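You operate a simulated robot arm through the tools that you are given. There is no shell and no other tool. Be economical: measure what you need, move in short steps, check, and stop when the job is done.

The job below is to be done with a simulated robot arm. You get a single attempt, and the scene is never put back.

## Task
Swap the clogged grey filter for the green one and start the suction unit.
Fine: grey filter onto the scrap bench; filter drawer shut and slide gate open before one press of the key. Set down upright: grey filter, green filter.

The check looks at the end state, three seconds after you hand in, the way a careful person would. Anything else that was tipped, shoved, dropped, spilled or broken makes it a failure.

## Robot
A 6-joint arm with a two-finger parallel gripper on a trunk, on a base that drives. Base frame: it is fixed to the floor where the robot stands at the start and does not move with it; the origin is under the middle of the robot, x ahead of it, y to its left, z up. Lengths are in m, angles in degrees, forces in N, time in s.
With the tool pointing down near the work surface it reaches from about 0.28 to 0.8 m from the robot's upright axis, wherever it stands. Its first joint turns from -166.0 to 166.0 degrees. Places, roughly: filter drawer [0.6, 0, 0.6]; hose run [-0.9, 0.9, 0.8]; inside of the filter drawer [0.6, 0, 0.6]; scrap bench [0.7, -1.6, 0.9]; slide gate [0.6, 0.1, 0.9]; suction display [0.8, 0, 1]; suction key [0.6, -0.1, 0.9]; suction unit [0.7, 0, 0.5]. Payload 3.91 kg.
The tool frame sits at the grasp point between the pads (the TCP): z along the fingers, y along the line on which they close. The tips reach 0.03 m beyond it. The gripper opens to 0.11 m. The fingers are 0.02 m wide and 0.01 m thick; the gripper's body (0.048 by 0.112 m) begins 0.055 m behind the TCP.
Orientation is that of the tool frame in the base frame, as [roll, pitch, yaw] about the fixed x, y, z axes, in that order (R = Rz(yaw) Ry(pitch) Rx(roll)). With the fingers straight down and closing along the base's y, the tool's x points along the base's -x, its y along +y and its z along -z.

## Interface
- The arm moves only by the tool drive_tool. Its argument "series" is a list of rows, each an object of numbers (a shift or turn left out is 0, a gripper value left out holds the last): "dx", "dy", "dz": the shift along the base's x, y, z in m; "wx", "wy", "wz": the turn, a rotation vector about the base's x, y, z in degrees; "hand": the opening, from 0 (shut) to 1 (fully open). In form: [{"dx": .., "dy": .., "dz": .., "wx": .., "wy": .., "wz": .., "hand": ..}, ...]. A call has 1 to 10 rows; each row shifts and turns the commanded pose from where the row before left it. Rows are played at 5 a second. More than 0.05 m and 8.6 degrees between two rows, or a gripper value outside its range, and nothing of the call is played. Where a pose cannot be reached the arm comes as near as it can. A force on the tool above 60 N (or 10 N above the force at the start of the call, whichever is more), or a blocked arm, ends the call early, and 0.2 s more pass. The fingers move at their own pace (about 0.045 m/s each) and stop on an object; they squeeze with about 27 N. The grip force told is the motor's: it shows also when the fingers shut on nothing. Time passes only in rows, and 0.2 s behind the last, so rows that do not move let the fingers close. It gives the time, the measured TCP pose, the force on the tool (base axes), the opening and the grip force at its end, in the units of the frame above (readings bear some noise), with the torque about the TCP (base axes, N m) and any sound that the robot's microphone picked up, and new pictures: "show" is both (left out), scene, wrist or none.
- Cameras (640 x 400 px; columns grow to the right, rows downward): "scene" is now at [0.0031, 0.1303, 1.5349]; the picture's right is [-0.10, -0.99, 0.00], its down [-0.73, 0.07, -0.68] and it looks along [0.68, -0.07, -0.73] (base axes); focal length 252 px, centre (320, 200). "wrist" rides on the gripper at [0.077, 0.007, -0.114] in the tool frame; the picture's right is [-0.09, 1.00, 0.00], its down [-0.80, -0.07, -0.59] and it looks along [-0.59, -0.05, 0.80] (tool axes); focal length 270 px, centre (320, 200). There is no depth. A picture from a camera that has moved, and an enlarged one, comes with that camera's place and axes in the base frame and with its lens.
- raise_lower(by): slides the trunk up (or, below 0, down) by that many m; the arm and the scene camera ride with it, the base frame stays. It gives what a move gives, with no picture.
- base_move(legs): drives the robot by 1 to 6 legs, each [ahead, turn to the left] in m and degrees, along the robot's own axes; the way and the turn of a leg run together, so that a leg with both is an arc; at most 1.5 m and 180 degrees a leg. The arm and the cameras ride along, it lands a little off, and it stops where it bumps. It gives what a move gives, and a new picture of the scene camera.
- head_to(pan, tilt): turns the head with the scene camera to pan (to the left, within 155 degrees either way) and tilt (down, from -29 to 69), counted from straight ahead of the robot. It gives what a move gives, and a new picture of the scene camera.
- inspect(camera, box): a new picture of the part [left, top, right, bottom] of that camera's present view, enlarged. The clock stands still meanwhile.
- close_job(): hands the job in; it is judged then, once.

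Work in short steps. Places have to be worked out from the pictures, the camera data and where the tool is seen: move nearer, look again, correct. Check each grasp and each placing, and mend what went wrong. You have 120 turns and 260 pictures in all, those below and enlarged ones among them. Open the gripper and draw the arm clear of the work before you hand the job in, unless the task says otherwise; then end with one line.

The tools are called after "Request:" by a JSON object that holds its "method" and its "body". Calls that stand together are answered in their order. drive_tool: Moves the arm, as the interface text tells. Its arguments: {"type":"object","properties":{"series":{"type":"array","items":{"type":"object","properties":{"dx":{"type":"number"},"dy":{"type":"number"},"dz":{"type":"number"},"wx":{"type":"number"},"wy":{"type":"number"},"wz":{"type":"number"},"hand":{"type":"number"}}}},"show":{"type":"string","enum":["both","scene","wrist","none"]}},"required":["series"]} The other tools are called the same way: raise_lower (by) slides the trunk up or down; base_move (legs) drives the base; head_to (pan, tilt) turns the head that bears the scene camera; inspect (camera, box) takes an enlarged picture of a part of a camera's view; close_job () hands the job in.

At the start:

```text
t: 0.0
tool_pos: [0.4289, -0.0025, 1.1773]
orientation: [180.0, 0.1, -179.8]
wrist_force: [0.4, 0.5, 0.0]
ft_torque: [0.02, 0.0, 0.01]
finger_gap: 0.1099
grasp_force: 0.1
trunk travel left (down, up): [-0.5, 0.11]
robot x, y, heading: [0.0025, -0.0108, 0.1]
head pan, tilt: [-5.8, 46.9]
```

scene: 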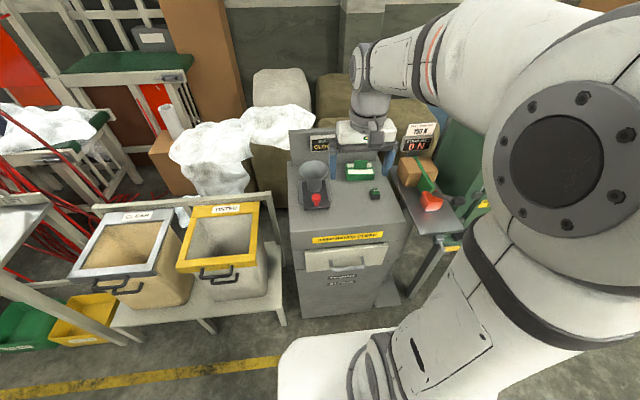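
wrist: 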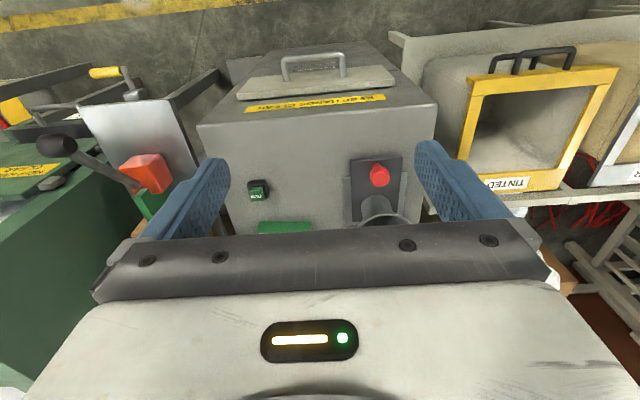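

The pictures show the suction unit with a front drawer, a top plate with key, a gate with a red knob and a green thing on top. I enlarge both views.

Request:
{"method": "inspect", "body": {"camera": "scene", "box": [270, 110, 470, 310]}}

Request:
{"method": "inspect", "body": {"camera": "wrist", "box": [190, 40, 450, 240]}}

```text
2.00 times, centred on (370, 210) of scene
camera zoom: at [0.0031, 0.1303, 1.5349], right [-0.1, -0.99, 0.0], down [-0.73, 0.07, -0.68], along [0.68, -0.07, -0.73], focal length 505 px, centre (220, 180)
```

zoom: 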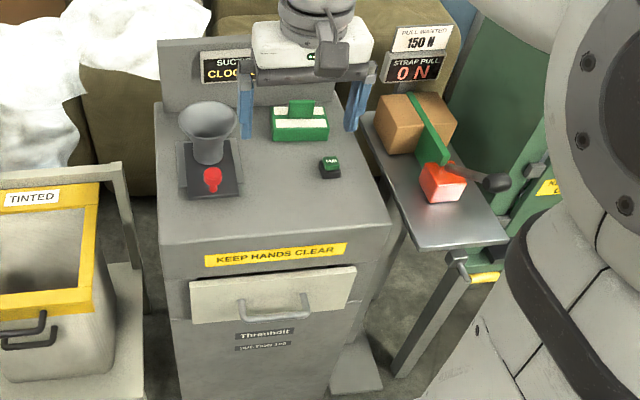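

```text
2.00 times, centred on (320, 140) of wrist
camera zoom: at [0.352, 0.004, 1.2921], right [0.08, 1.0, 0.0], down [0.8, -0.07, 0.59], along [0.59, -0.05, -0.8], focal length 541 px, centre (320, 320)
```

zoom: 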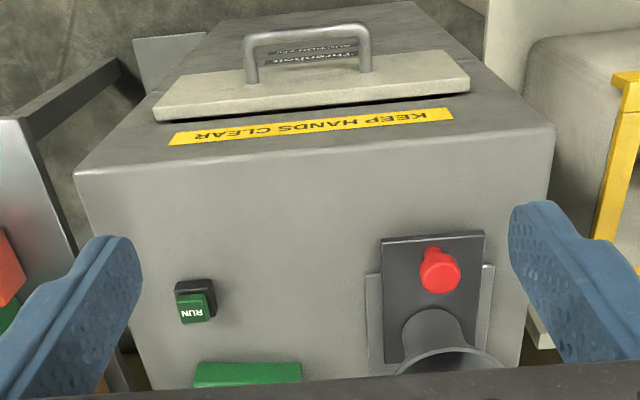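

I look around: first toward the scrap bench to the right, then back at the unit.

Request:
{"method": "head_to", "body": {"pan": -60, "tilt": 30}}

Request:
{"method": "drive_tool", "body": {"series": [{"dx": -0.03, "wz": 8}, {"dx": -0.03, "wz": 8}, {"dx": -0.03}, {"dx": -0.02, "dz": 0.03}, {"wz": -8}, {"wz": -8}], "show": "wrist"}}

Request:
{"method": "head_to", "body": {"pan": 0, "tilt": 35}}

```text
t: 1.2
tool_pos: [0.4296, -0.0025, 1.1773]
orientation: [-180.0, -0.1, -179.7]
wrist_force: [0.1, -0.2, -0.1]
ft_torque: [0.03, 0.0, 0.02]
finger_gap: 0.1097
grasp_force: 0.1
trunk travel left (down, up): [-0.5, 0.11]
robot x, y, heading: [-0.0007, -0.011, 0.0]
head pan, tilt: [-60.0, 30.0]
camera scene: at [-0.031, 0.0601, 1.5602], right [-0.87, -0.5, 0.0], down [-0.25, 0.43, -0.87], along [0.43, -0.75, -0.5], focal length 252 px, centre (320, 200)
```

scene: 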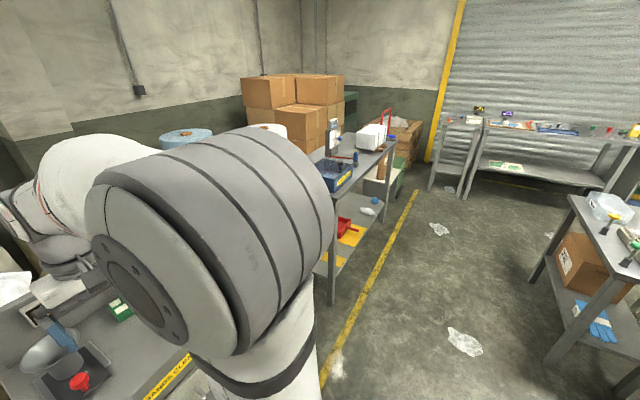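

```text
t: 2.6
tool_pos: [0.3184, -0.0026, 1.208]
orientation: [-180.0, 0.0, -179.8]
wrist_force: [-0.2, 0.2, 0.3]
ft_torque: [-0.01, -0.01, -0.01]
finger_gap: 0.11
grasp_force: 0.0
trunk travel left (down, up): [-0.5, 0.11]
robot x, y, heading: [-0.0013, -0.0109, 0.2]
head pan, tilt: [-60.0, 30.0]
camera wrist: at [0.2412, 0.0043, 1.3225], right [0.09, 1.0, 0.0], down [0.8, -0.07, 0.59], along [0.59, -0.05, -0.8], focal length 270 px, centre (320, 200)
```

wrist: 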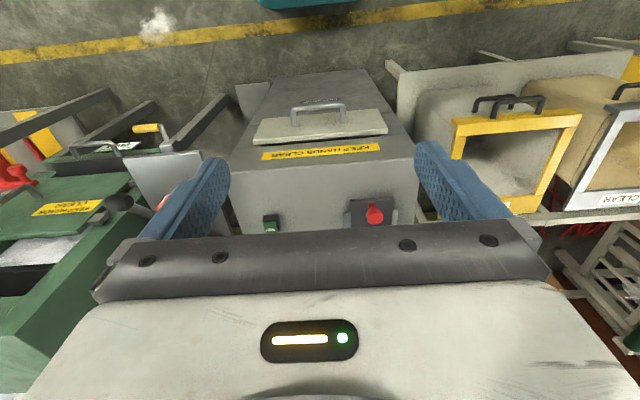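

```text
t: 3.9
tool_pos: [0.3201, -0.0025, 1.2074]
orientation: [180.0, 0.0, -179.8]
wrist_force: [-0.6, -0.6, -1.1]
ft_torque: [0.03, 0.01, 0.04]
finger_gap: 0.11
grasp_force: 0.0
trunk travel left (down, up): [-0.5, 0.11]
robot x, y, heading: [0.0025, -0.0109, 0.1]
head pan, tilt: [0.0, 35.0]
camera scene: at [0.0117, 0.1383, 1.5524], right [0.0, -1.0, 0.0], down [-0.57, 0.0, -0.82], along [0.82, 0.0, -0.57], focal length 252 px, centre (320, 200)
```

scene: 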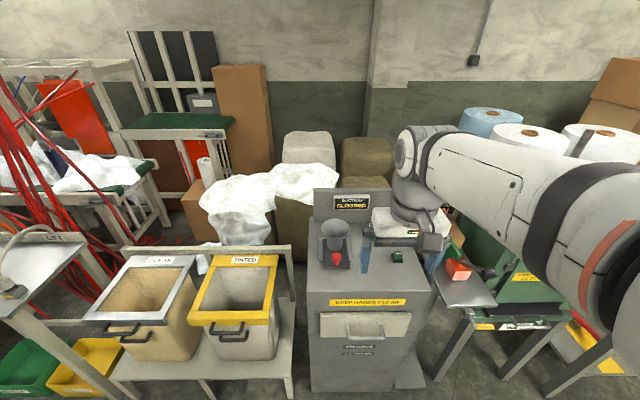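

Display reads CLOGGED. I back the robot up by 0.4 m to gain room for a horizontal approach to the drawer handle, then look closely.

Request:
{"method": "base_move", "body": {"legs": [[-0.4, 0]]}}

Request:
{"method": "inspect", "body": {"camera": "scene", "box": [290, 170, 450, 270]}}

Request:
{"method": "inspect", "body": {"camera": "scene", "box": [290, 250, 450, 350]}}

```text
t: 6.6
tool_pos: [-0.0314, -0.0032, 1.2097]
orientation: [-180.0, 0.1, -179.7]
wrist_force: [-0.1, 0.4, -0.1]
ft_torque: [-0.04, -0.04, 0.04]
finger_gap: 0.1102
grasp_force: 0.0
trunk travel left (down, up): [-0.5, 0.11]
robot x, y, heading: [-0.3506, -0.0071, 0.6]
head pan, tilt: [0.0, 35.0]
stopped in leg 1: the robot was blocked; the commanded pose is now the measured one
camera scene: at [-0.3411, 0.1418, 1.5524], right [0.01, -1.0, 0.0], down [-0.57, -0.01, -0.82], along [0.82, 0.01, -0.57], focal length 252 px, centre (320, 200)
```

scene: 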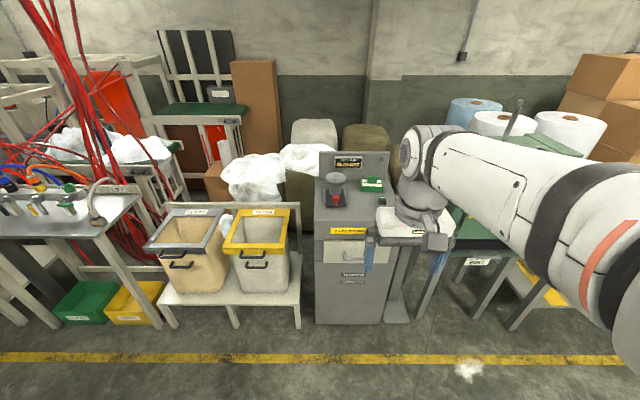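

```text
4.00 times, centred on (370, 220) of scene
camera zoom: at [-0.3411, 0.1418, 1.5524], right [0.01, -1.0, 0.0], down [-0.57, -0.01, -0.82], along [0.82, 0.01, -0.57], focal length 1009 px, centre (120, 120)
```

zoom: 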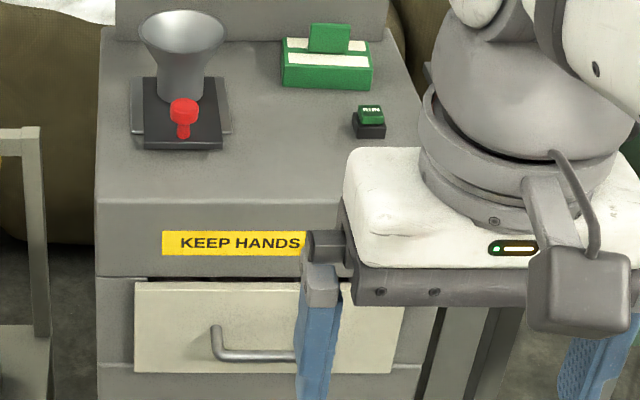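

```text
4.00 times, centred on (370, 300) of scene
camera zoom: at [-0.3411, 0.1418, 1.5524], right [0.01, -1.0, 0.0], down [-0.57, -0.01, -0.82], along [0.82, 0.01, -0.57], focal length 1009 px, centre (120, -200)
```

zoom: 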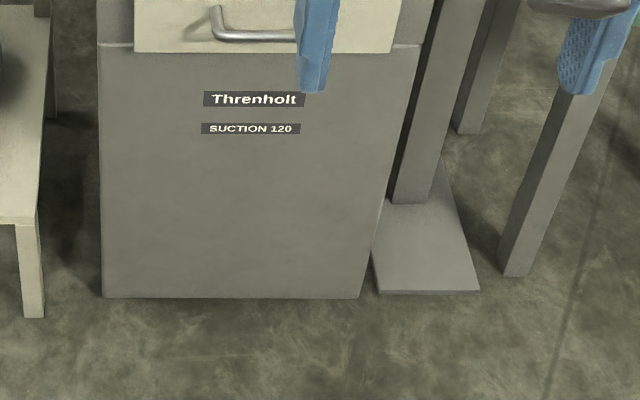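

The robot bumped something behind at x≈-0.35, so I'll look behind to see what it is, and turn the tool (closing direction along x) meanwhile.

Request:
{"method": "head_to", "body": {"pan": -150, "tilt": 50}}

Request:
{"method": "drive_tool", "body": {"series": [{"wz": -8.5, "dx": 0.02}, {"wz": -8.5, "dx": 0.02}, {"wz": -8.5, "dx": 0.02}, {"wz": -8.5, "dx": 0.02}, {"wz": -8.5, "dx": 0.02}, {"wz": -8.5, "dx": 0.02}, {"wz": -8.5, "dx": 0.02}, {"wz": -8.5, "dx": 0.02}, {"wz": -8.5, "dx": 0.02}, {"wz": -8.5, "dx": 0.02}], "show": "none"}}

Request:
{"method": "head_to", "body": {"pan": 10, "tilt": 40}}

```text
t: 8.9
tool_pos: [-0.032, -0.0021, 1.209]
orientation: [180.0, 0.1, -179.8]
wrist_force: [-0.7, 0.4, -0.5]
ft_torque: [-0.01, -0.01, -0.02]
finger_gap: 0.11
grasp_force: 0.0
trunk travel left (down, up): [-0.5, 0.11]
robot x, y, heading: [-0.3506, -0.0141, 0.7]
head pan, tilt: [-150.0, 50.0]
camera scene: at [-0.4951, 0.1012, 1.5307], right [-0.51, 0.86, 0.0], down [0.66, 0.39, -0.64], along [-0.55, -0.33, -0.77], focal length 252 px, centre (320, 200)
```

scene: 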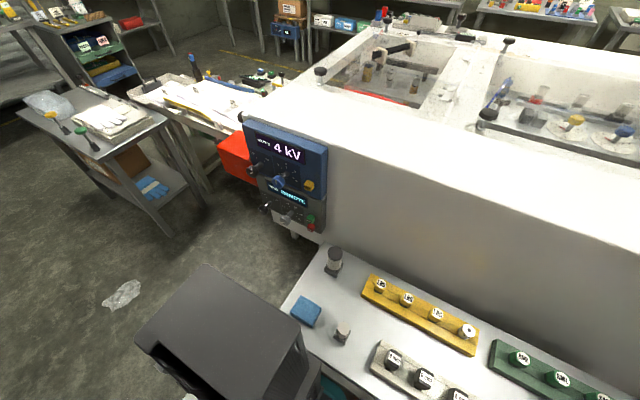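

```text
t: 11.1
tool_pos: [0.1679, -0.001, 1.2062]
orientation: [-179.9, 0.1, 95.0]
wrist_force: [0.2, 0.2, 0.4]
ft_torque: [0.01, 0.02, -0.02]
finger_gap: 0.1099
grasp_force: 0.0
trunk travel left (down, up): [-0.5, 0.11]
robot x, y, heading: [-0.3502, -0.0054, 0.7]
head pan, tilt: [-150.0, 50.0]
```

```text
t: 13.6
tool_pos: [0.1684, -0.0009, 1.2074]
orientation: [180.0, 0.1, 95.4]
wrist_force: [0.3, -0.4, -0.1]
ft_torque: [0.0, 0.03, -0.02]
finger_gap: 0.1102
grasp_force: 0.1
trunk travel left (down, up): [-0.5, 0.11]
robot x, y, heading: [-0.3465, -0.01, 0.9]
head pan, tilt: [10.0, 40.0]
camera scene: at [-0.3453, 0.1564, 1.5448], right [0.19, -0.98, 0.0], down [-0.63, -0.12, -0.77], along [0.75, 0.14, -0.64], focal length 252 px, centre (320, 200)
```

scene: 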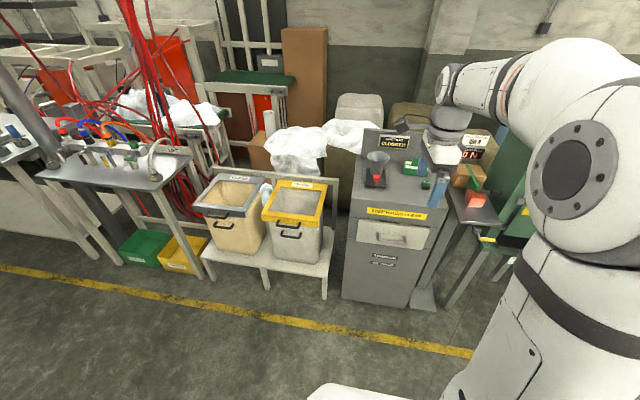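

Only fixed bench behind; nothing toppled. Next I pitch the tool to horizontal, while lowering a bit.

Request:
{"method": "drive_tool", "body": {"series": [{"wz": -5.4, "dx": 0.01}, {"wy": -8.5, "dz": -0.01}, {"wy": -8.5, "dz": -0.01}, {"wy": -8.5, "dz": -0.01}, {"wy": -8.5, "dz": -0.01}, {"wy": -8.5, "dz": -0.01}, {"wy": -8.5, "dz": -0.01}, {"wy": -8.5, "dz": -0.01}, {"wy": -8.5, "dz": -0.01}, {"wy": -8.5, "dz": -0.01}], "show": "none"}}

Request:
{"method": "raise_lower", "body": {"by": -0.35}}

Request:
{"method": "drive_tool", "body": {"series": [{"wy": -8.5}, {"wy": -5.0}, {"dz": 0.0}]}}

```text
t: 15.8
tool_pos: [0.1898, -0.0022, 1.1197]
orientation: [103.6, -0.1, 89.9]
wrist_force: [0.7, 0.2, -1.0]
ft_torque: [0.0, -0.02, 0.04]
finger_gap: 0.1098
grasp_force: 0.1
out of reach, approached as far as the arm can: row 10
trunk travel left (down, up): [-0.5, 0.11]
robot x, y, heading: [-0.3507, -0.0067, 0.8]
head pan, tilt: [10.0, 40.0]
```

```text
t: 19.2
tool_pos: [0.1893, -0.0031, 0.7705]
orientation: [103.6, -0.1, 89.9]
wrist_force: [-0.6, -0.8, -0.6]
ft_torque: [-0.04, -0.02, 0.03]
finger_gap: 0.1101
grasp_force: 0.1
trunk travel left (down, up): [-0.15, 0.46]
robot x, y, heading: [-0.3521, -0.0066, 0.7]
head pan, tilt: [10.0, 40.0]
```

```text
t: 20.0
tool_pos: [0.2053, -0.0023, 0.7743]
orientation: [90.0, -0.1, 89.9]
wrist_force: [1.4, 0.3, -0.5]
ft_torque: [0.02, 0.0, -0.01]
finger_gap: 0.1101
grasp_force: 0.2
out of reach, approached as far as the arm can: row 1, 2
trunk travel left (down, up): [-0.15, 0.46]
robot x, y, heading: [-0.3502, -0.0076, 0.6]
head pan, tilt: [10.0, 40.0]
camera scene: at [-0.3453, 0.1564, 1.1948], right [0.19, -0.98, 0.0], down [-0.63, -0.12, -0.77], along [0.75, 0.14, -0.64], focal length 252 px, centre (320, 200)
camera wrist: at [0.09, 0.0755, 0.7807], right [0.0, -0.09, 1.0], down [-0.6, -0.8, -0.07], along [0.8, -0.59, -0.05], focal length 270 px, centre (320, 200)
```

scene: 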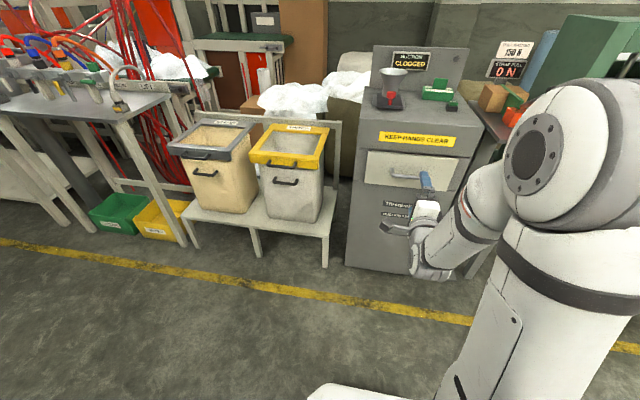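
wrist: 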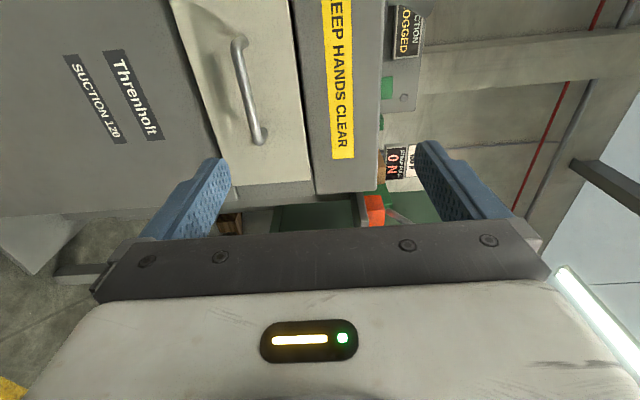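

Handle bar triangulates to about [0.45, -0.007, 0.68]. I lower to that height and approach partway.

Request:
{"method": "drive_tool", "body": {"series": [{"dz": -0.045}, {"dz": -0.047, "dx": 0.03, "dy": -0.004}, {"dx": 0.04}, {"dx": 0.04}, {"dx": 0.04}, {}]}}

```text
refused: row 2 steps farther than a row can; nothing moved
```

Splitting the step into smaller ones.

Request:
{"method": "drive_tool", "body": {"series": [{"dz": -0.045}, {"dz": -0.047}, {"dx": 0.04, "dy": -0.004}, {"dx": 0.04}, {"dx": 0.04}, {"dx": 0.02}, {}]}}

```text
t: 21.6
tool_pos: [0.349, -0.0063, 0.6825]
orientation: [90.2, -0.2, 89.9]
wrist_force: [0.0, 0.8, 0.4]
ft_torque: [0.0, 0.01, 0.01]
finger_gap: 0.11
grasp_force: 0.1
out of reach, approached as far as the arm can: row 1
trunk travel left (down, up): [-0.15, 0.46]
robot x, y, heading: [-0.3497, -0.0075, 0.7]
head pan, tilt: [10.0, 40.0]
camera scene: at [-0.3452, 0.1564, 1.1948], right [0.19, -0.98, 0.0], down [-0.63, -0.12, -0.77], along [0.75, 0.14, -0.64], focal length 252 px, centre (320, 200)
camera wrist: at [0.2331, 0.0713, 0.6893], right [0.0, -0.09, 1.0], down [-0.6, -0.8, -0.07], along [0.8, -0.59, -0.06], focal length 270 px, centre (320, 200)
```

scene: 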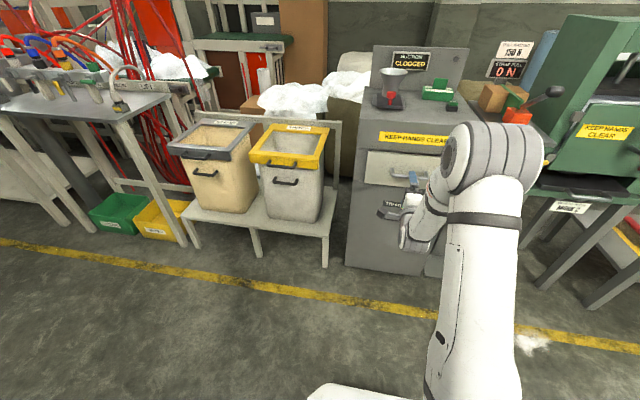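
wrist: 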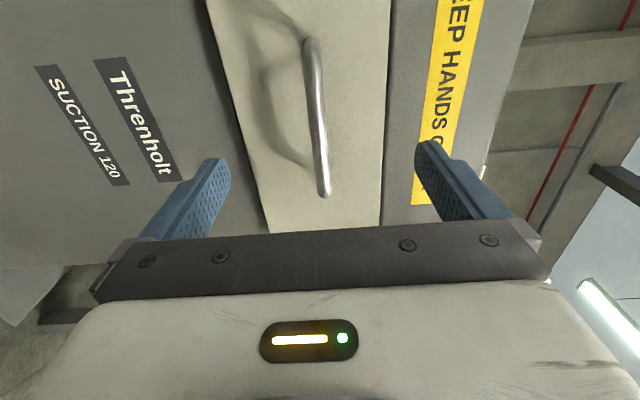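

Bar confirmed at z≈0.678, x≈0.45. I advance to x≈0.443 watching force, then close.

Request:
{"method": "drive_tool", "body": {"series": [{"dx": 0.03, "dz": -0.004}, {"dx": 0.03}, {"dx": 0.02}, {"dx": 0.014}, {}]}}

```text
t: 22.8
tool_pos: [0.444, -0.0057, 0.6789]
orientation: [90.0, -0.2, 89.9]
wrist_force: [0.8, 0.1, 0.0]
ft_torque: [-0.02, 0.0, -0.01]
finger_gap: 0.1098
grasp_force: 0.0
trunk travel left (down, up): [-0.15, 0.46]
robot x, y, heading: [-0.35, -0.0067, 0.8]
head pan, tilt: [10.0, 40.0]
camera scene: at [-0.3452, 0.1564, 1.1948], right [0.19, -0.98, 0.0], down [-0.63, -0.12, -0.77], along [0.75, 0.14, -0.64], focal length 252 px, centre (320, 200)
camera wrist: at [0.3283, 0.0718, 0.6855], right [0.0, -0.09, 1.0], down [-0.6, -0.8, -0.07], along [0.8, -0.59, -0.06], focal length 270 px, centre (320, 200)
```

scene: 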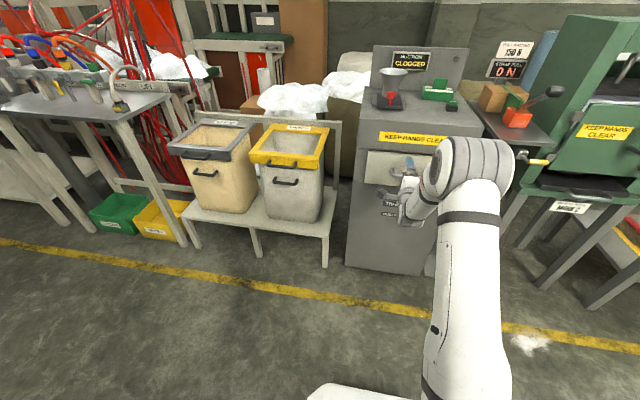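
wrist: 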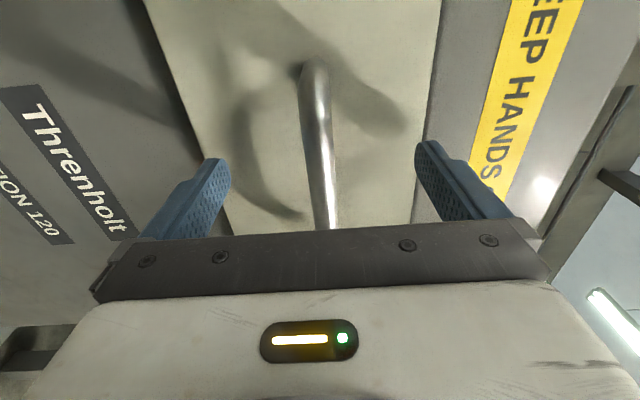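

Position looks right; closing on the bar.

Request:
{"method": "drive_tool", "body": {"series": [{"hand": 0}, {}, {}, {}, {}, {}, {}, {}], "show": "wrist"}}

```text
t: 24.6
tool_pos: [0.4426, -0.0063, 0.6803]
orientation: [89.9, -0.1, 89.9]
wrist_force: [0.9, 0.6, 7.9]
ft_torque: [-0.17, 0.01, -0.01]
finger_gap: 0.0134
grasp_force: 44.9
trunk travel left (down, up): [-0.15, 0.46]
robot x, y, heading: [-0.3528, -0.0117, 0.6]
head pan, tilt: [10.0, 40.0]
camera wrist: at [0.328, 0.0718, 0.6868], right [0.0, -0.09, 1.0], down [-0.6, -0.8, -0.07], along [0.8, -0.59, -0.05], focal length 270 px, centre (320, 200)
```

wrist: 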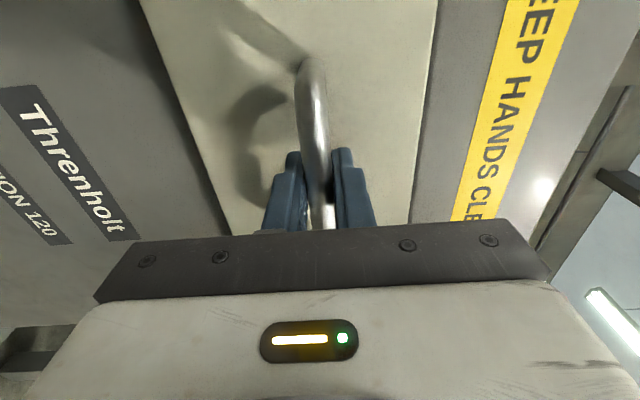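

Bar is gripped (gap 13 mm). I shift up 1–2 mm to ease the vertical strain and pull in small steps.

Request:
{"method": "drive_tool", "body": {"series": [{"dz": 0.001, "dx": -0.01}, {"dx": -0.02}, {"dx": -0.02}, {"dx": -0.02}, {"dx": -0.02}, {}]}}

```text
t: 26.0
tool_pos: [0.351, -0.0063, 0.6797]
orientation: [90.1, -0.3, 89.8]
wrist_force: [-1.3, -14.6, 11.8]
ft_torque: [-0.31, -0.05, 0.12]
finger_gap: 0.0139
grasp_force: 45.5
trunk travel left (down, up): [-0.15, 0.46]
robot x, y, heading: [-0.3536, -0.0065, 1.1]
head pan, tilt: [10.0, 40.0]
camera scene: at [-0.3464, 0.1555, 1.195], right [0.19, -0.98, 0.0], down [-0.63, -0.12, -0.77], along [0.75, 0.14, -0.64], focal length 252 px, centre (320, 200)
camera wrist: at [0.2366, 0.0714, 0.6869], right [0.0, -0.09, 1.0], down [-0.6, -0.8, -0.07], along [0.8, -0.6, -0.05], focal length 270 px, centre (320, 200)
```

scene: 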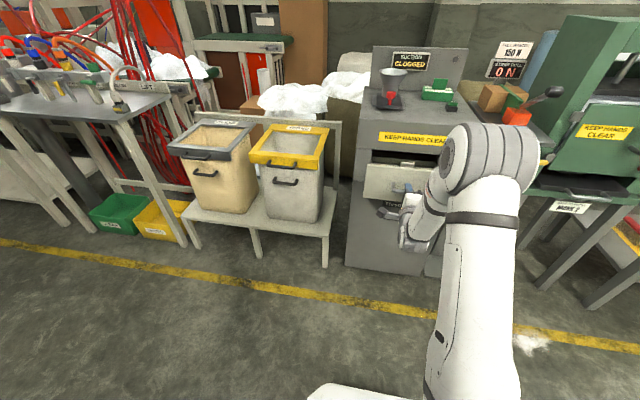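
wrist: 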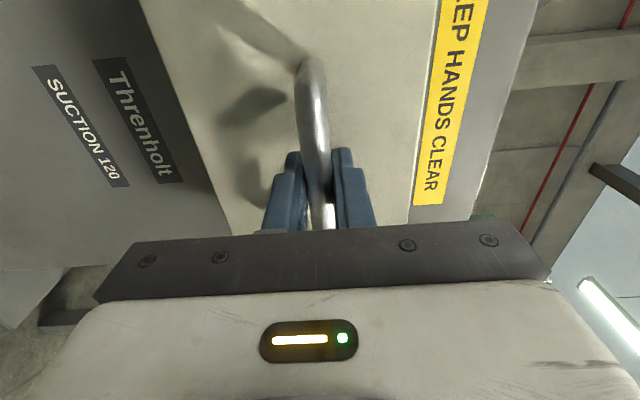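

The drawer comes out. I continue pulling, easing the sideways load slightly.

Request:
{"method": "drive_tool", "body": {"series": [{"dx": -0.02, "dy": -0.002}, {"dx": -0.02, "dy": -0.001}, {"dx": -0.02}, {"dx": -0.02}, {"dx": -0.02}, {"dx": -0.02}, {"dx": -0.02}, {}]}}

```text
t: 27.8
tool_pos: [0.2118, -0.0066, 0.6806]
orientation: [89.9, 0.0, 90.1]
wrist_force: [-1.4, 28.0, 23.0]
ft_torque: [-0.09, 0.04, 0.64]
finger_gap: 0.0134
grasp_force: 44.9
trunk travel left (down, up): [-0.15, 0.46]
robot x, y, heading: [-0.3485, -0.0062, 0.7]
head pan, tilt: [10.0, 40.0]
camera scene: at [-0.3472, 0.1585, 1.1947], right [0.19, -0.98, 0.0], down [-0.63, -0.12, -0.77], along [0.75, 0.14, -0.64], focal length 252 px, centre (320, 200)
camera wrist: at [0.0965, 0.0695, 0.6865], right [0.0, -0.09, 1.0], down [-0.59, -0.8, -0.07], along [0.81, -0.59, -0.05], focal length 270 px, centre (320, 200)
```

scene: 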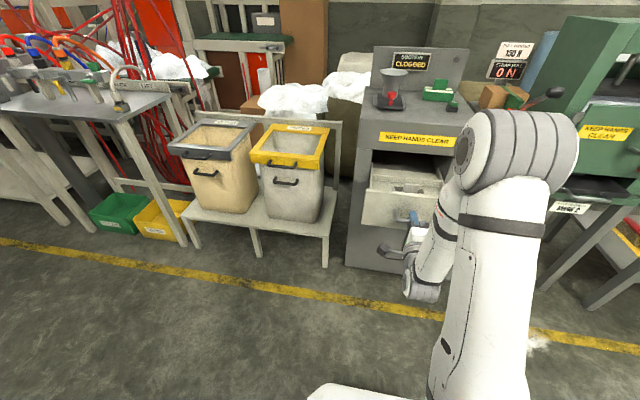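
wrist: 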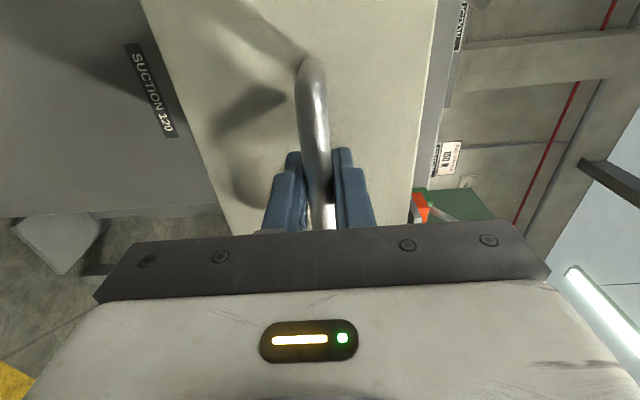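

Drawer is out ~0.23 m. I relieve the forces and look into the drawer.

Request:
{"method": "drive_tool", "body": {"series": [{"dy": 0.003, "dz": 0.002}, {}], "show": "none"}}

Request:
{"method": "inspect", "body": {"camera": "scene", "box": [340, 130, 480, 240]}}

```text
t: 28.4
tool_pos: [0.2115, -0.0077, 0.6793]
orientation: [90.0, -0.2, 89.6]
wrist_force: [-2.0, -3.0, 12.0]
ft_torque: [-0.23, -0.02, -0.11]
finger_gap: 0.0138
grasp_force: 45.4
trunk travel left (down, up): [-0.15, 0.46]
robot x, y, heading: [-0.3521, -0.005, 0.8]
head pan, tilt: [10.0, 40.0]
```

```text
3.64 times, centred on (410, 185) of scene
camera zoom: at [-0.3464, 0.1563, 1.1947], right [0.19, -0.98, 0.0], down [-0.63, -0.12, -0.77], along [0.75, 0.14, -0.64], focal length 918 px, centre (-7, 254)
```

zoom: 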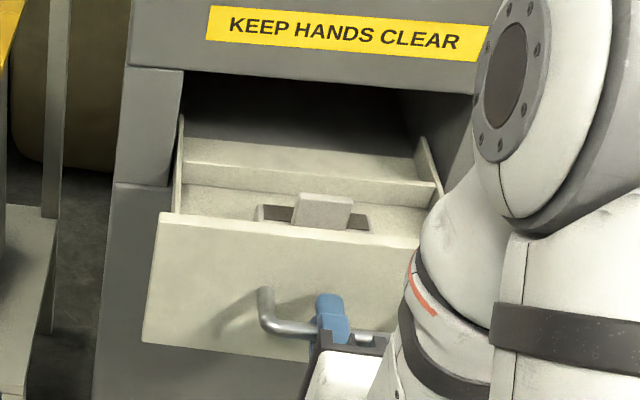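

The grey filter is accessible with its fin standing up. I release the handle, back off a little, then raise the trunk clear.

Request:
{"method": "drive_tool", "body": {"series": [{"hand": 1}, {}, {}, {}, {}, {}, {"dx": -0.03}, {"dx": -0.03}, {}], "show": "wrist"}}

```text
t: 30.4
tool_pos: [0.2046, -0.0059, 0.675]
orientation: [90.0, -0.2, 89.9]
wrist_force: [-0.2, 0.2, 0.1]
ft_torque: [0.01, 0.02, -0.01]
finger_gap: 0.1101
grasp_force: 0.1
out of reach, approached as far as the arm can: row 7, 8
trunk travel left (down, up): [-0.15, 0.46]
robot x, y, heading: [-0.3504, -0.0112, 0.9]
head pan, tilt: [10.0, 40.0]
camera wrist: at [0.09, 0.0715, 0.6822], right [0.0, -0.09, 1.0], down [-0.6, -0.8, -0.07], along [0.8, -0.59, -0.06], focal length 270 px, centre (320, 200)
```

wrist: 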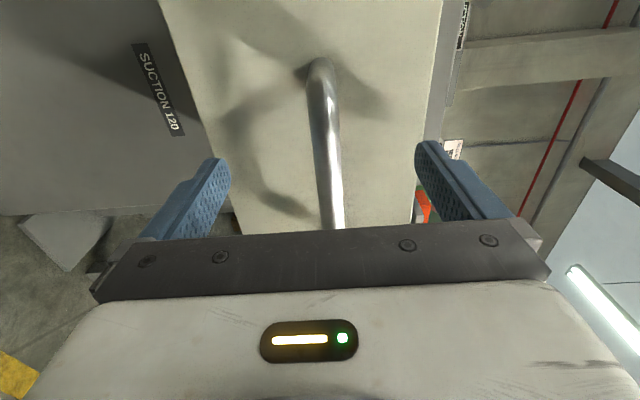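

The arm can't retract further with a level tool. I narrow the fingers a bit, tilt the tool downward about the bar, and back off along the tool axis.

Request:
{"method": "drive_tool", "body": {"series": [{"dx": 0.06, "hand": 0.5}, {"dx": 0.0}, {}, {}], "show": "none"}}

```text
refused: row 1 steps farther than a row can; nothing moved
```

I first only narrow the fingers and tilt slightly to see how the commanded pose behaves.

Request:
{"method": "drive_tool", "body": {"series": [{"hand": 0.5}, {}, {}, {"wy": 6}, {"wy": 6}, {}], "show": "wrist"}}

```text
t: 31.8
tool_pos: [0.2047, -0.007, 0.6741]
orientation: [102.3, -0.2, 89.9]
wrist_force: [-0.6, 0.1, 0.2]
ft_torque: [-0.02, 0.01, 0.02]
finger_gap: 0.0553
grasp_force: 0.0
trunk travel left (down, up): [-0.15, 0.46]
robot x, y, heading: [-0.3526, -0.0086, 0.7]
head pan, tilt: [10.0, 40.0]
camera wrist: at [0.0935, 0.0717, 0.7059], right [0.21, -0.09, 0.97], down [-0.6, -0.8, 0.05], along [0.77, -0.59, -0.22], focal length 270 px, centre (320, 200)
```

wrist: 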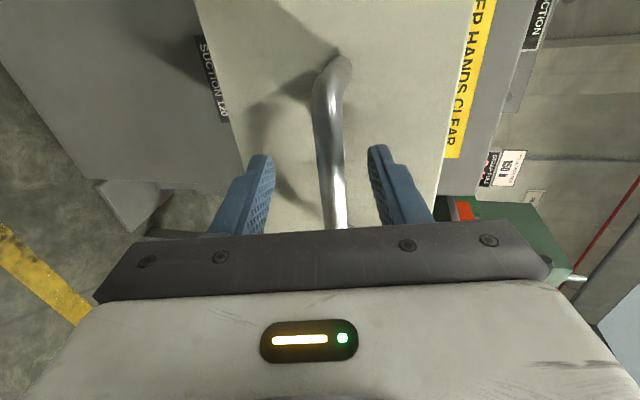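

Works. I continue tilting while backing off along the tool axis, raising a touch to keep the bar centred.

Request:
{"method": "drive_tool", "body": {"series": [{"wy": 6, "dx": -0.01, "dz": 0.008}, {"wy": 6, "dx": -0.01, "dz": 0.008}, {"wy": 3, "dx": -0.01, "dz": 0.007}, {"wy": 3, "dx": -0.01, "dz": 0.007}, {"dx": -0.01, "dz": 0.008}, {}], "show": "wrist"}}

```text
t: 33.2
tool_pos: [0.1656, -0.0053, 0.7159]
orientation: [120.2, -0.1, 89.9]
wrist_force: [0.7, 0.1, 0.0]
ft_torque: [0.01, -0.01, -0.02]
finger_gap: 0.055
grasp_force: 0.0
out of reach, approached as far as the arm can: row 1, 5
trunk travel left (down, up): [-0.15, 0.46]
robot x, y, heading: [-0.3509, -0.0058, 0.8]
head pan, tilt: [10.0, 40.0]
camera wrist: at [0.0696, 0.073, 0.7798], right [0.5, -0.09, 0.86], down [-0.55, -0.8, 0.24], along [0.67, -0.59, -0.45], focal length 270 px, centre (320, 200)
```

wrist: 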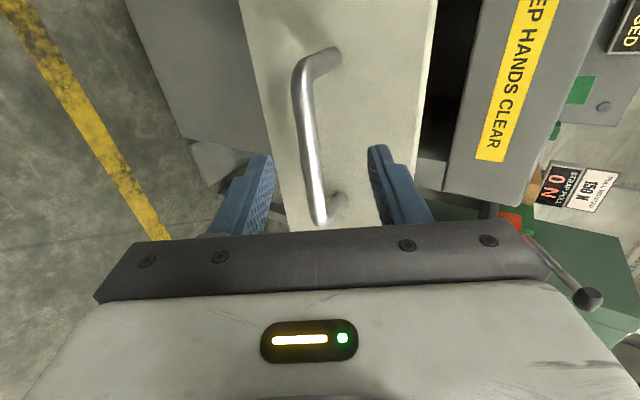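

The fingers are clear of the bar (about 3 cm beyond tips). I raise the trunk, then turn the tool down.

Request:
{"method": "raise_lower", "body": {"by": 0.3}}

Request:
{"method": "drive_tool", "body": {"series": [{"wy": 8.5, "dx": 0.03}, {"wy": 8.5, "dx": 0.03}, {"wy": 8.5, "dx": 0.03}, {"wy": 8.5, "dx": 0.02}, {"wy": 8.5, "dx": 0.02}, {"wy": 8.5, "dx": 0.01}, {"wy": 8.5}, {"wy": 0.5, "hand": 0.7}, {}]}}

```text
t: 36.2
tool_pos: [0.1662, -0.0049, 1.016]
orientation: [120.1, -0.1, 89.9]
wrist_force: [0.6, 0.1, -0.4]
ft_torque: [-0.01, -0.03, -0.03]
finger_gap: 0.055
grasp_force: 0.1
trunk travel left (down, up): [-0.45, 0.16]
robot x, y, heading: [-0.3484, -0.0037, 0.7]
head pan, tilt: [10.0, 40.0]
```

```text
t: 38.2
tool_pos: [0.3063, -0.006, 1.0162]
orientation: [-179.6, 0.1, 89.8]
wrist_force: [0.0, 0.9, 0.1]
ft_torque: [0.0, -0.02, 0.01]
finger_gap: 0.0771
grasp_force: 0.0
trunk travel left (down, up): [-0.45, 0.16]
robot x, y, heading: [-0.3513, -0.0057, 0.5]
head pan, tilt: [10.0, 40.0]
camera scene: at [-0.3453, 0.1564, 1.4948], right [0.19, -0.98, 0.0], down [-0.63, -0.12, -0.77], along [0.75, 0.14, -0.64], focal length 252 px, centre (320, 200)
camera wrist: at [0.3126, 0.0726, 1.1304], right [1.0, -0.09, 0.0], down [-0.07, -0.8, 0.6], along [-0.06, -0.59, -0.8], focal length 270 px, centre (320, 200)
```

scene: 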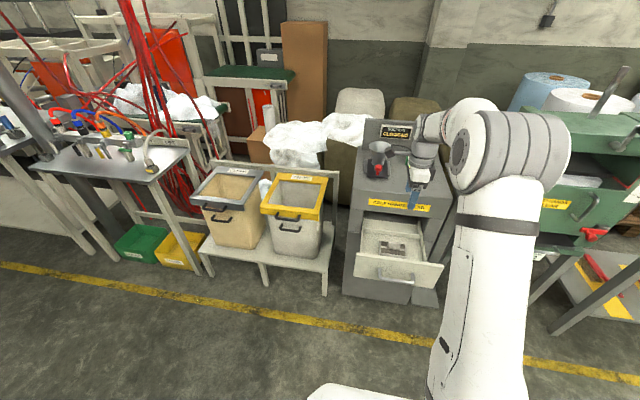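
wrist: 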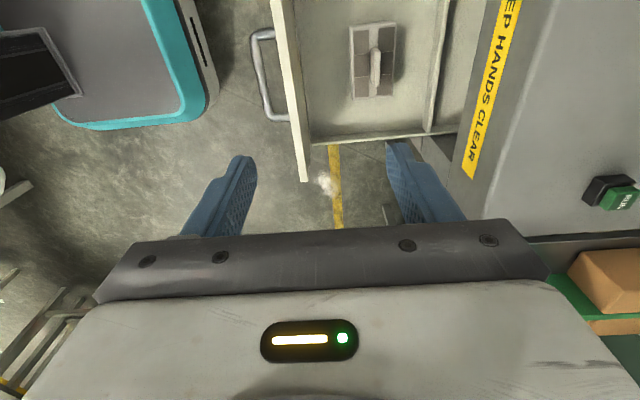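

Good look into the drawer. I enlarge the filter in both views to locate the fin.

Request:
{"method": "inspect", "body": {"camera": "wrist", "box": [280, 0, 480, 125]}}

Request:
{"method": "inspect", "body": {"camera": "scene", "box": [330, 120, 490, 300]}}

```text
3.20 times, centred on (380, 62) of wrist
camera zoom: at [0.3126, 0.0726, 1.1304], right [1.0, -0.09, 0.0], down [-0.07, -0.8, 0.6], along [-0.06, -0.59, -0.8], focal length 865 px, centre (128, 640)
```

zoom: 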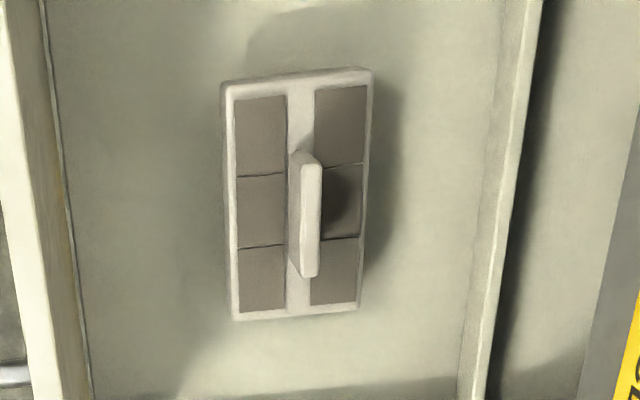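

```text
2.22 times, centred on (410, 210) of scene
camera zoom: at [-0.3453, 0.1564, 1.4948], right [0.19, -0.98, 0.0], down [-0.63, -0.12, -0.77], along [0.75, 0.14, -0.64], focal length 561 px, centre (120, 178)
```

zoom: 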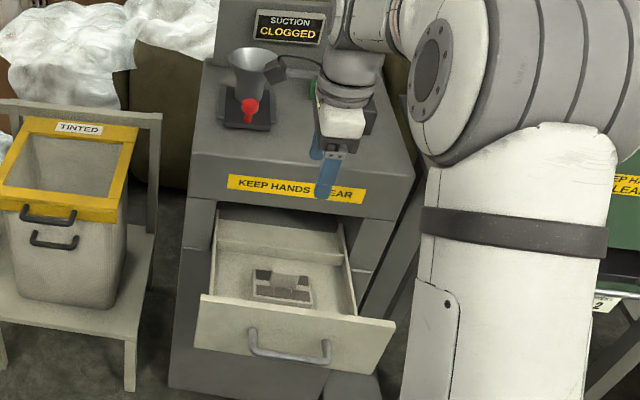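

Fin is thin along x, at about [0.394, -0.024, 0.66]. I move above it with a narrower opening and look again.

Request:
{"method": "drive_tool", "body": {"series": [{"dx": 0.04, "dy": -0.009, "hand": 0.55}, {"dx": 0.04, "dy": -0.009}, {"dx": 0.008, "dz": -0.04}, {"dz": -0.045}, {"dz": -0.045}, {"dz": -0.045}, {"dz": -0.03}, {}]}}

Request:
{"method": "inspect", "body": {"camera": "wrist", "box": [220, 20, 480, 240]}}

```text
t: 40.0
tool_pos: [0.3942, -0.0219, 0.8109]
orientation: [-179.8, 0.0, 89.8]
wrist_force: [-0.6, -0.5, 0.1]
ft_torque: [0.02, -0.01, 0.02]
finger_gap: 0.0605
grasp_force: 0.0
trunk travel left (down, up): [-0.45, 0.16]
robot x, y, heading: [-0.3502, -0.0091, 0.6]
head pan, tilt: [10.0, 40.0]
camera scene: at [-0.345, 0.1564, 1.4948], right [0.19, -0.98, 0.0], down [-0.63, -0.12, -0.77], along [0.75, 0.14, -0.64], focal length 252 px, centre (320, 200)
camera wrist: at [0.401, 0.0567, 0.925], right [1.0, -0.09, 0.0], down [-0.07, -0.8, 0.6], along [-0.06, -0.59, -0.8], focal length 270 px, centre (320, 200)
```

scene: 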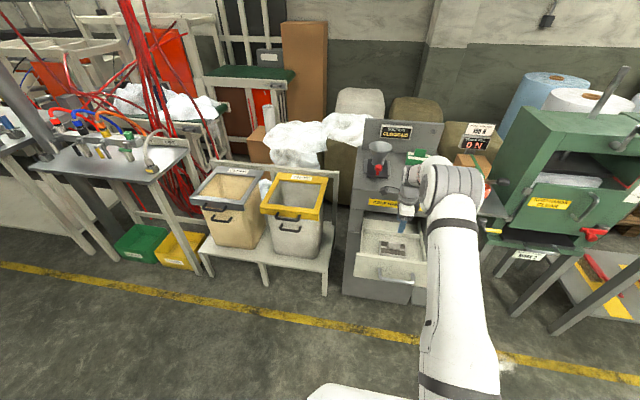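
wrist: 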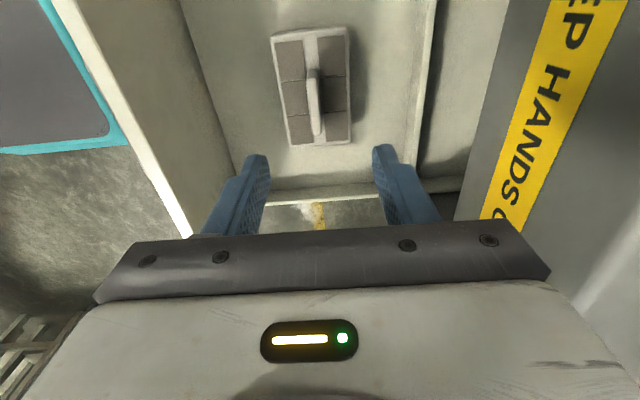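

```text
1.82 times, centred on (350, 130) of wrist
camera zoom: at [0.401, 0.0567, 0.925], right [1.0, -0.09, 0.0], down [-0.07, -0.8, 0.6], along [-0.06, -0.59, -0.8], focal length 491 px, centre (266, 327)
```

zoom: 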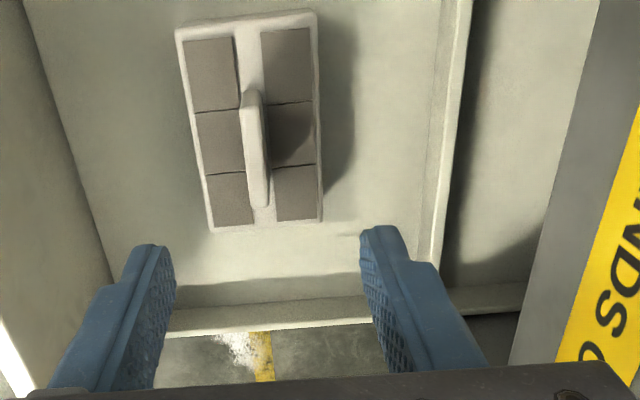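

Fin refined to about [0.389, -0.015, top 0.685]. I descend to z≈0.72 and check.

Request:
{"method": "drive_tool", "body": {"series": [{"dx": -0.005, "dy": 0.007}, {"dz": -0.03}, {"dz": -0.03}, {"dz": -0.03}, {}], "show": "both"}}

Request:
{"method": "inspect", "body": {"camera": "scene", "box": [340, 170, 460, 300]}}

```text
t: 41.2
tool_pos: [0.3895, -0.017, 0.7191]
orientation: [-179.8, 0.1, 89.8]
wrist_force: [0.5, -1.1, -0.6]
ft_torque: [-0.03, 0.03, -0.04]
finger_gap: 0.0603
grasp_force: 0.0
trunk travel left (down, up): [-0.45, 0.16]
robot x, y, heading: [-0.3488, -0.0092, 0.5]
head pan, tilt: [10.0, 40.0]
camera scene: at [-0.3448, 0.1564, 1.4949], right [0.19, -0.98, 0.0], down [-0.63, -0.12, -0.77], along [0.75, 0.14, -0.64], focal length 252 px, centre (320, 200)
camera wrist: at [0.3966, 0.0606, 0.8332], right [1.0, -0.09, 0.0], down [-0.07, -0.8, 0.6], along [-0.06, -0.59, -0.8], focal length 270 px, centre (320, 200)
```

scene: 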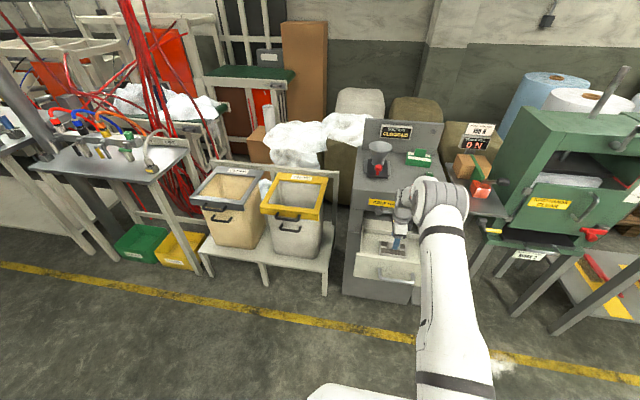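
wrist: 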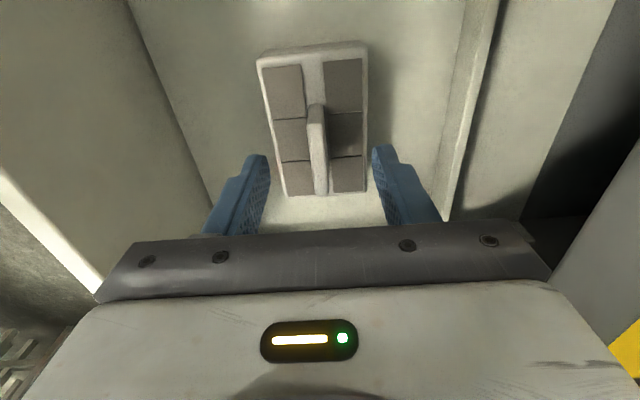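

```text
3.08 times, centred on (400, 235) of scene
camera zoom: at [-0.3448, 0.1564, 1.4949], right [0.19, -0.98, 0.0], down [-0.63, -0.12, -0.77], along [0.75, 0.14, -0.64], focal length 776 px, centre (74, 92)
```

zoom: 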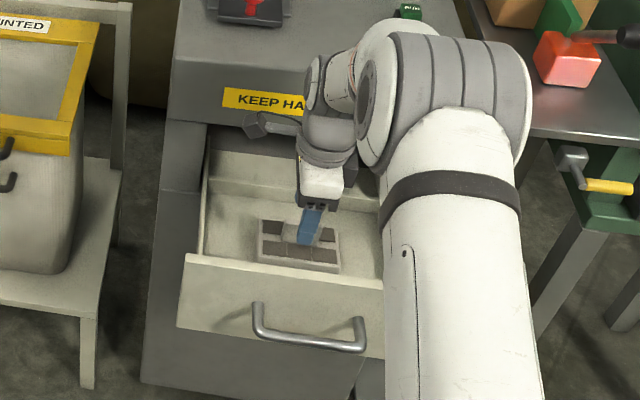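

Fin between fingers laterally. I descend to z≈0.668 with force watch.

Request:
{"method": "drive_tool", "body": {"series": [{"dz": -0.02, "dy": -0.001}, {"dz": -0.015}, {"dz": -0.008}, {"dz": -0.007}, {}], "show": "wrist"}}

```text
t: 42.4
tool_pos: [0.39, -0.0168, 0.6787]
orientation: [179.6, 0.1, 89.8]
wrist_force: [1.4, -0.6, 49.4]
ft_torque: [0.03, 1.31, 0.02]
finger_gap: 0.0605
grasp_force: 0.6
trunk travel left (down, up): [-0.45, 0.16]
robot x, y, heading: [-0.348, -0.006, 0.8]
head pan, tilt: [10.0, 40.0]
camera wrist: at [0.395, 0.0605, 0.7931], right [1.0, -0.09, 0.01], down [-0.08, -0.8, 0.59], along [-0.05, -0.59, -0.8], focal length 270 px, centre (320, 200)
```

wrist: 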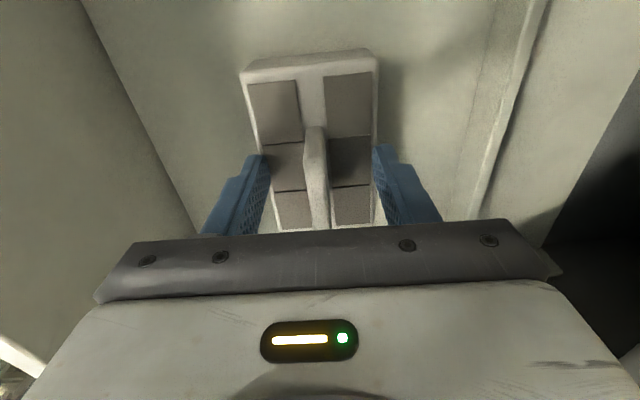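

Touched: a fingertip rests on the filter's frame (top ≈0.649). I rise so the tips clear it by a few mm, and close on the fin.

Request:
{"method": "drive_tool", "body": {"series": [{"dz": 0.015}, {}, {"hand": 0}, {}, {}, {}, {}, {}], "show": "wrist"}}

```text
t: 44.2
tool_pos: [0.3888, -0.0176, 0.685]
orientation: [-179.7, 0.1, 89.8]
wrist_force: [0.5, -1.1, 0.4]
ft_torque: [0.01, -0.05, 0.02]
finger_gap: 0.0096
grasp_force: 27.1
trunk travel left (down, up): [-0.45, 0.16]
robot x, y, heading: [-0.3511, -0.0053, 0.6]
head pan, tilt: [10.0, 40.0]
camera wrist: at [0.3956, 0.0601, 0.7996], right [1.0, -0.09, 0.0], down [-0.07, -0.8, 0.6], along [-0.06, -0.59, -0.8], focal length 270 px, centre (320, 200)
```

wrist: 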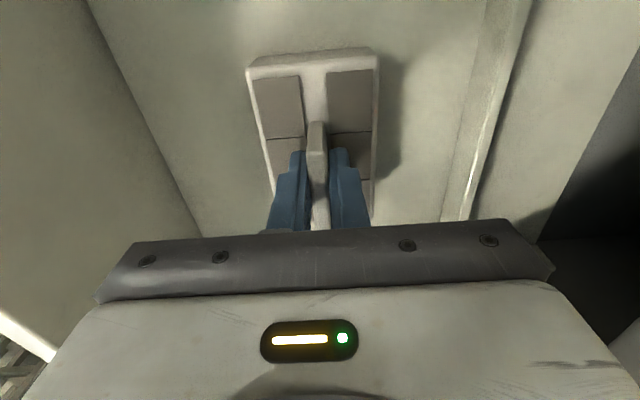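

Fin gripped (gap 9.6 mm). I lift straight up.

Request:
{"method": "drive_tool", "body": {"series": [{"dz": 0.01}, {"dz": 0.02}, {"dz": 0.04}, {"dz": 0.05}, {"dz": 0.05}, {"dz": 0.05}, {"dz": 0.05}, {}]}}

```text
t: 46.0
tool_pos: [0.3866, -0.0159, 0.9574]
orientation: [-179.7, 0.1, 89.7]
wrist_force: [0.1, -0.2, -1.0]
ft_torque: [-0.03, 0.0, 0.01]
finger_gap: 0.0094
grasp_force: 27.2
trunk travel left (down, up): [-0.45, 0.16]
robot x, y, heading: [-0.3503, -0.0135, 0.7]
head pan, tilt: [10.0, 40.0]
camera scene: at [-0.345, 0.1564, 1.4948], right [0.19, -0.98, 0.0], down [-0.63, -0.12, -0.77], along [0.75, 0.14, -0.64], focal length 252 px, centre (320, 200)
camera wrist: at [0.3938, 0.0623, 1.0713], right [1.0, -0.09, 0.0], down [-0.07, -0.8, 0.6], along [-0.06, -0.59, -0.8], focal length 270 px, centre (320, 200)
```

scene: 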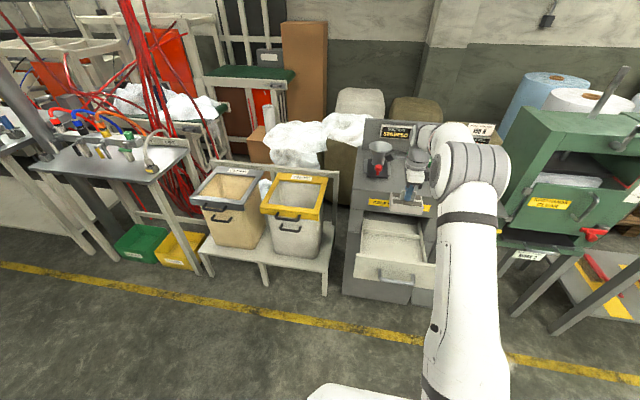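
wrist: 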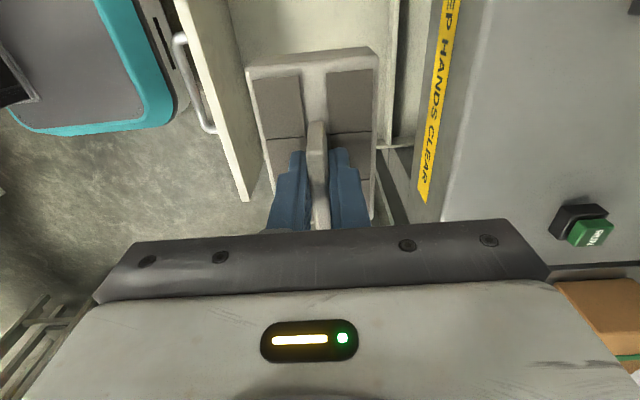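

The filter is out. I raise further, retract the arm, and look toward the scrap bench.

Request:
{"method": "raise_lower", "body": {"by": 0.15}}

Request:
{"method": "drive_tool", "body": {"series": [{"dx": -0.05, "dz": 0.02}, {"dx": -0.05, "dz": 0.0}, {"dx": -0.05}, {"dx": -0.05}, {"dx": -0.05}, {"dx": -0.05}, {"dx": -0.04}], "show": "none"}}

Request:
{"method": "head_to", "body": {"pan": -75, "tilt": 25}}

```text
t: 47.8
tool_pos: [0.388, -0.0147, 1.1068]
orientation: [-179.7, 0.2, 89.8]
wrist_force: [0.8, -0.3, -0.8]
ft_torque: [-0.02, -0.02, 0.01]
finger_gap: 0.0094
grasp_force: 27.1
trunk travel left (down, up): [-0.6, 0.01]
robot x, y, heading: [-0.3506, -0.0083, 0.5]
head pan, tilt: [10.0, 40.0]
```

```text
refused: row 1 steps farther than a row can; nothing moved
```

```text
t: 49.4
tool_pos: [0.3881, -0.0158, 1.1068]
orientation: [-179.8, 0.1, 89.7]
wrist_force: [-0.3, -0.8, -0.7]
ft_torque: [-0.02, 0.0, 0.04]
finger_gap: 0.0097
grasp_force: 26.8
trunk travel left (down, up): [-0.6, 0.01]
robot x, y, heading: [-0.3503, -0.0076, 0.6]
head pan, tilt: [-75.0, 25.0]
camera scene: at [-0.4033, 0.0519, 1.6682], right [-0.96, -0.27, 0.0], down [-0.12, 0.41, -0.91], along [0.25, -0.87, -0.42], focal length 252 px, centre (320, 200)
```

scene: 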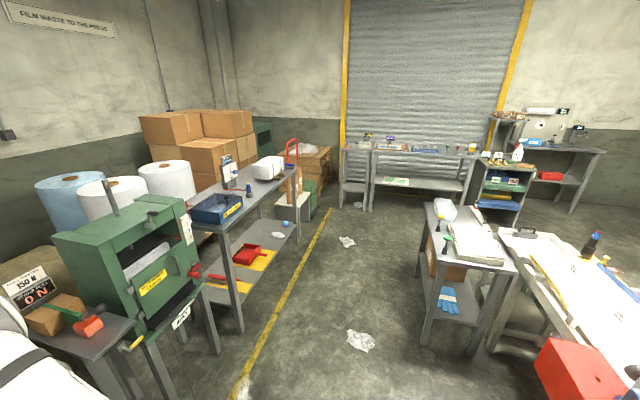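

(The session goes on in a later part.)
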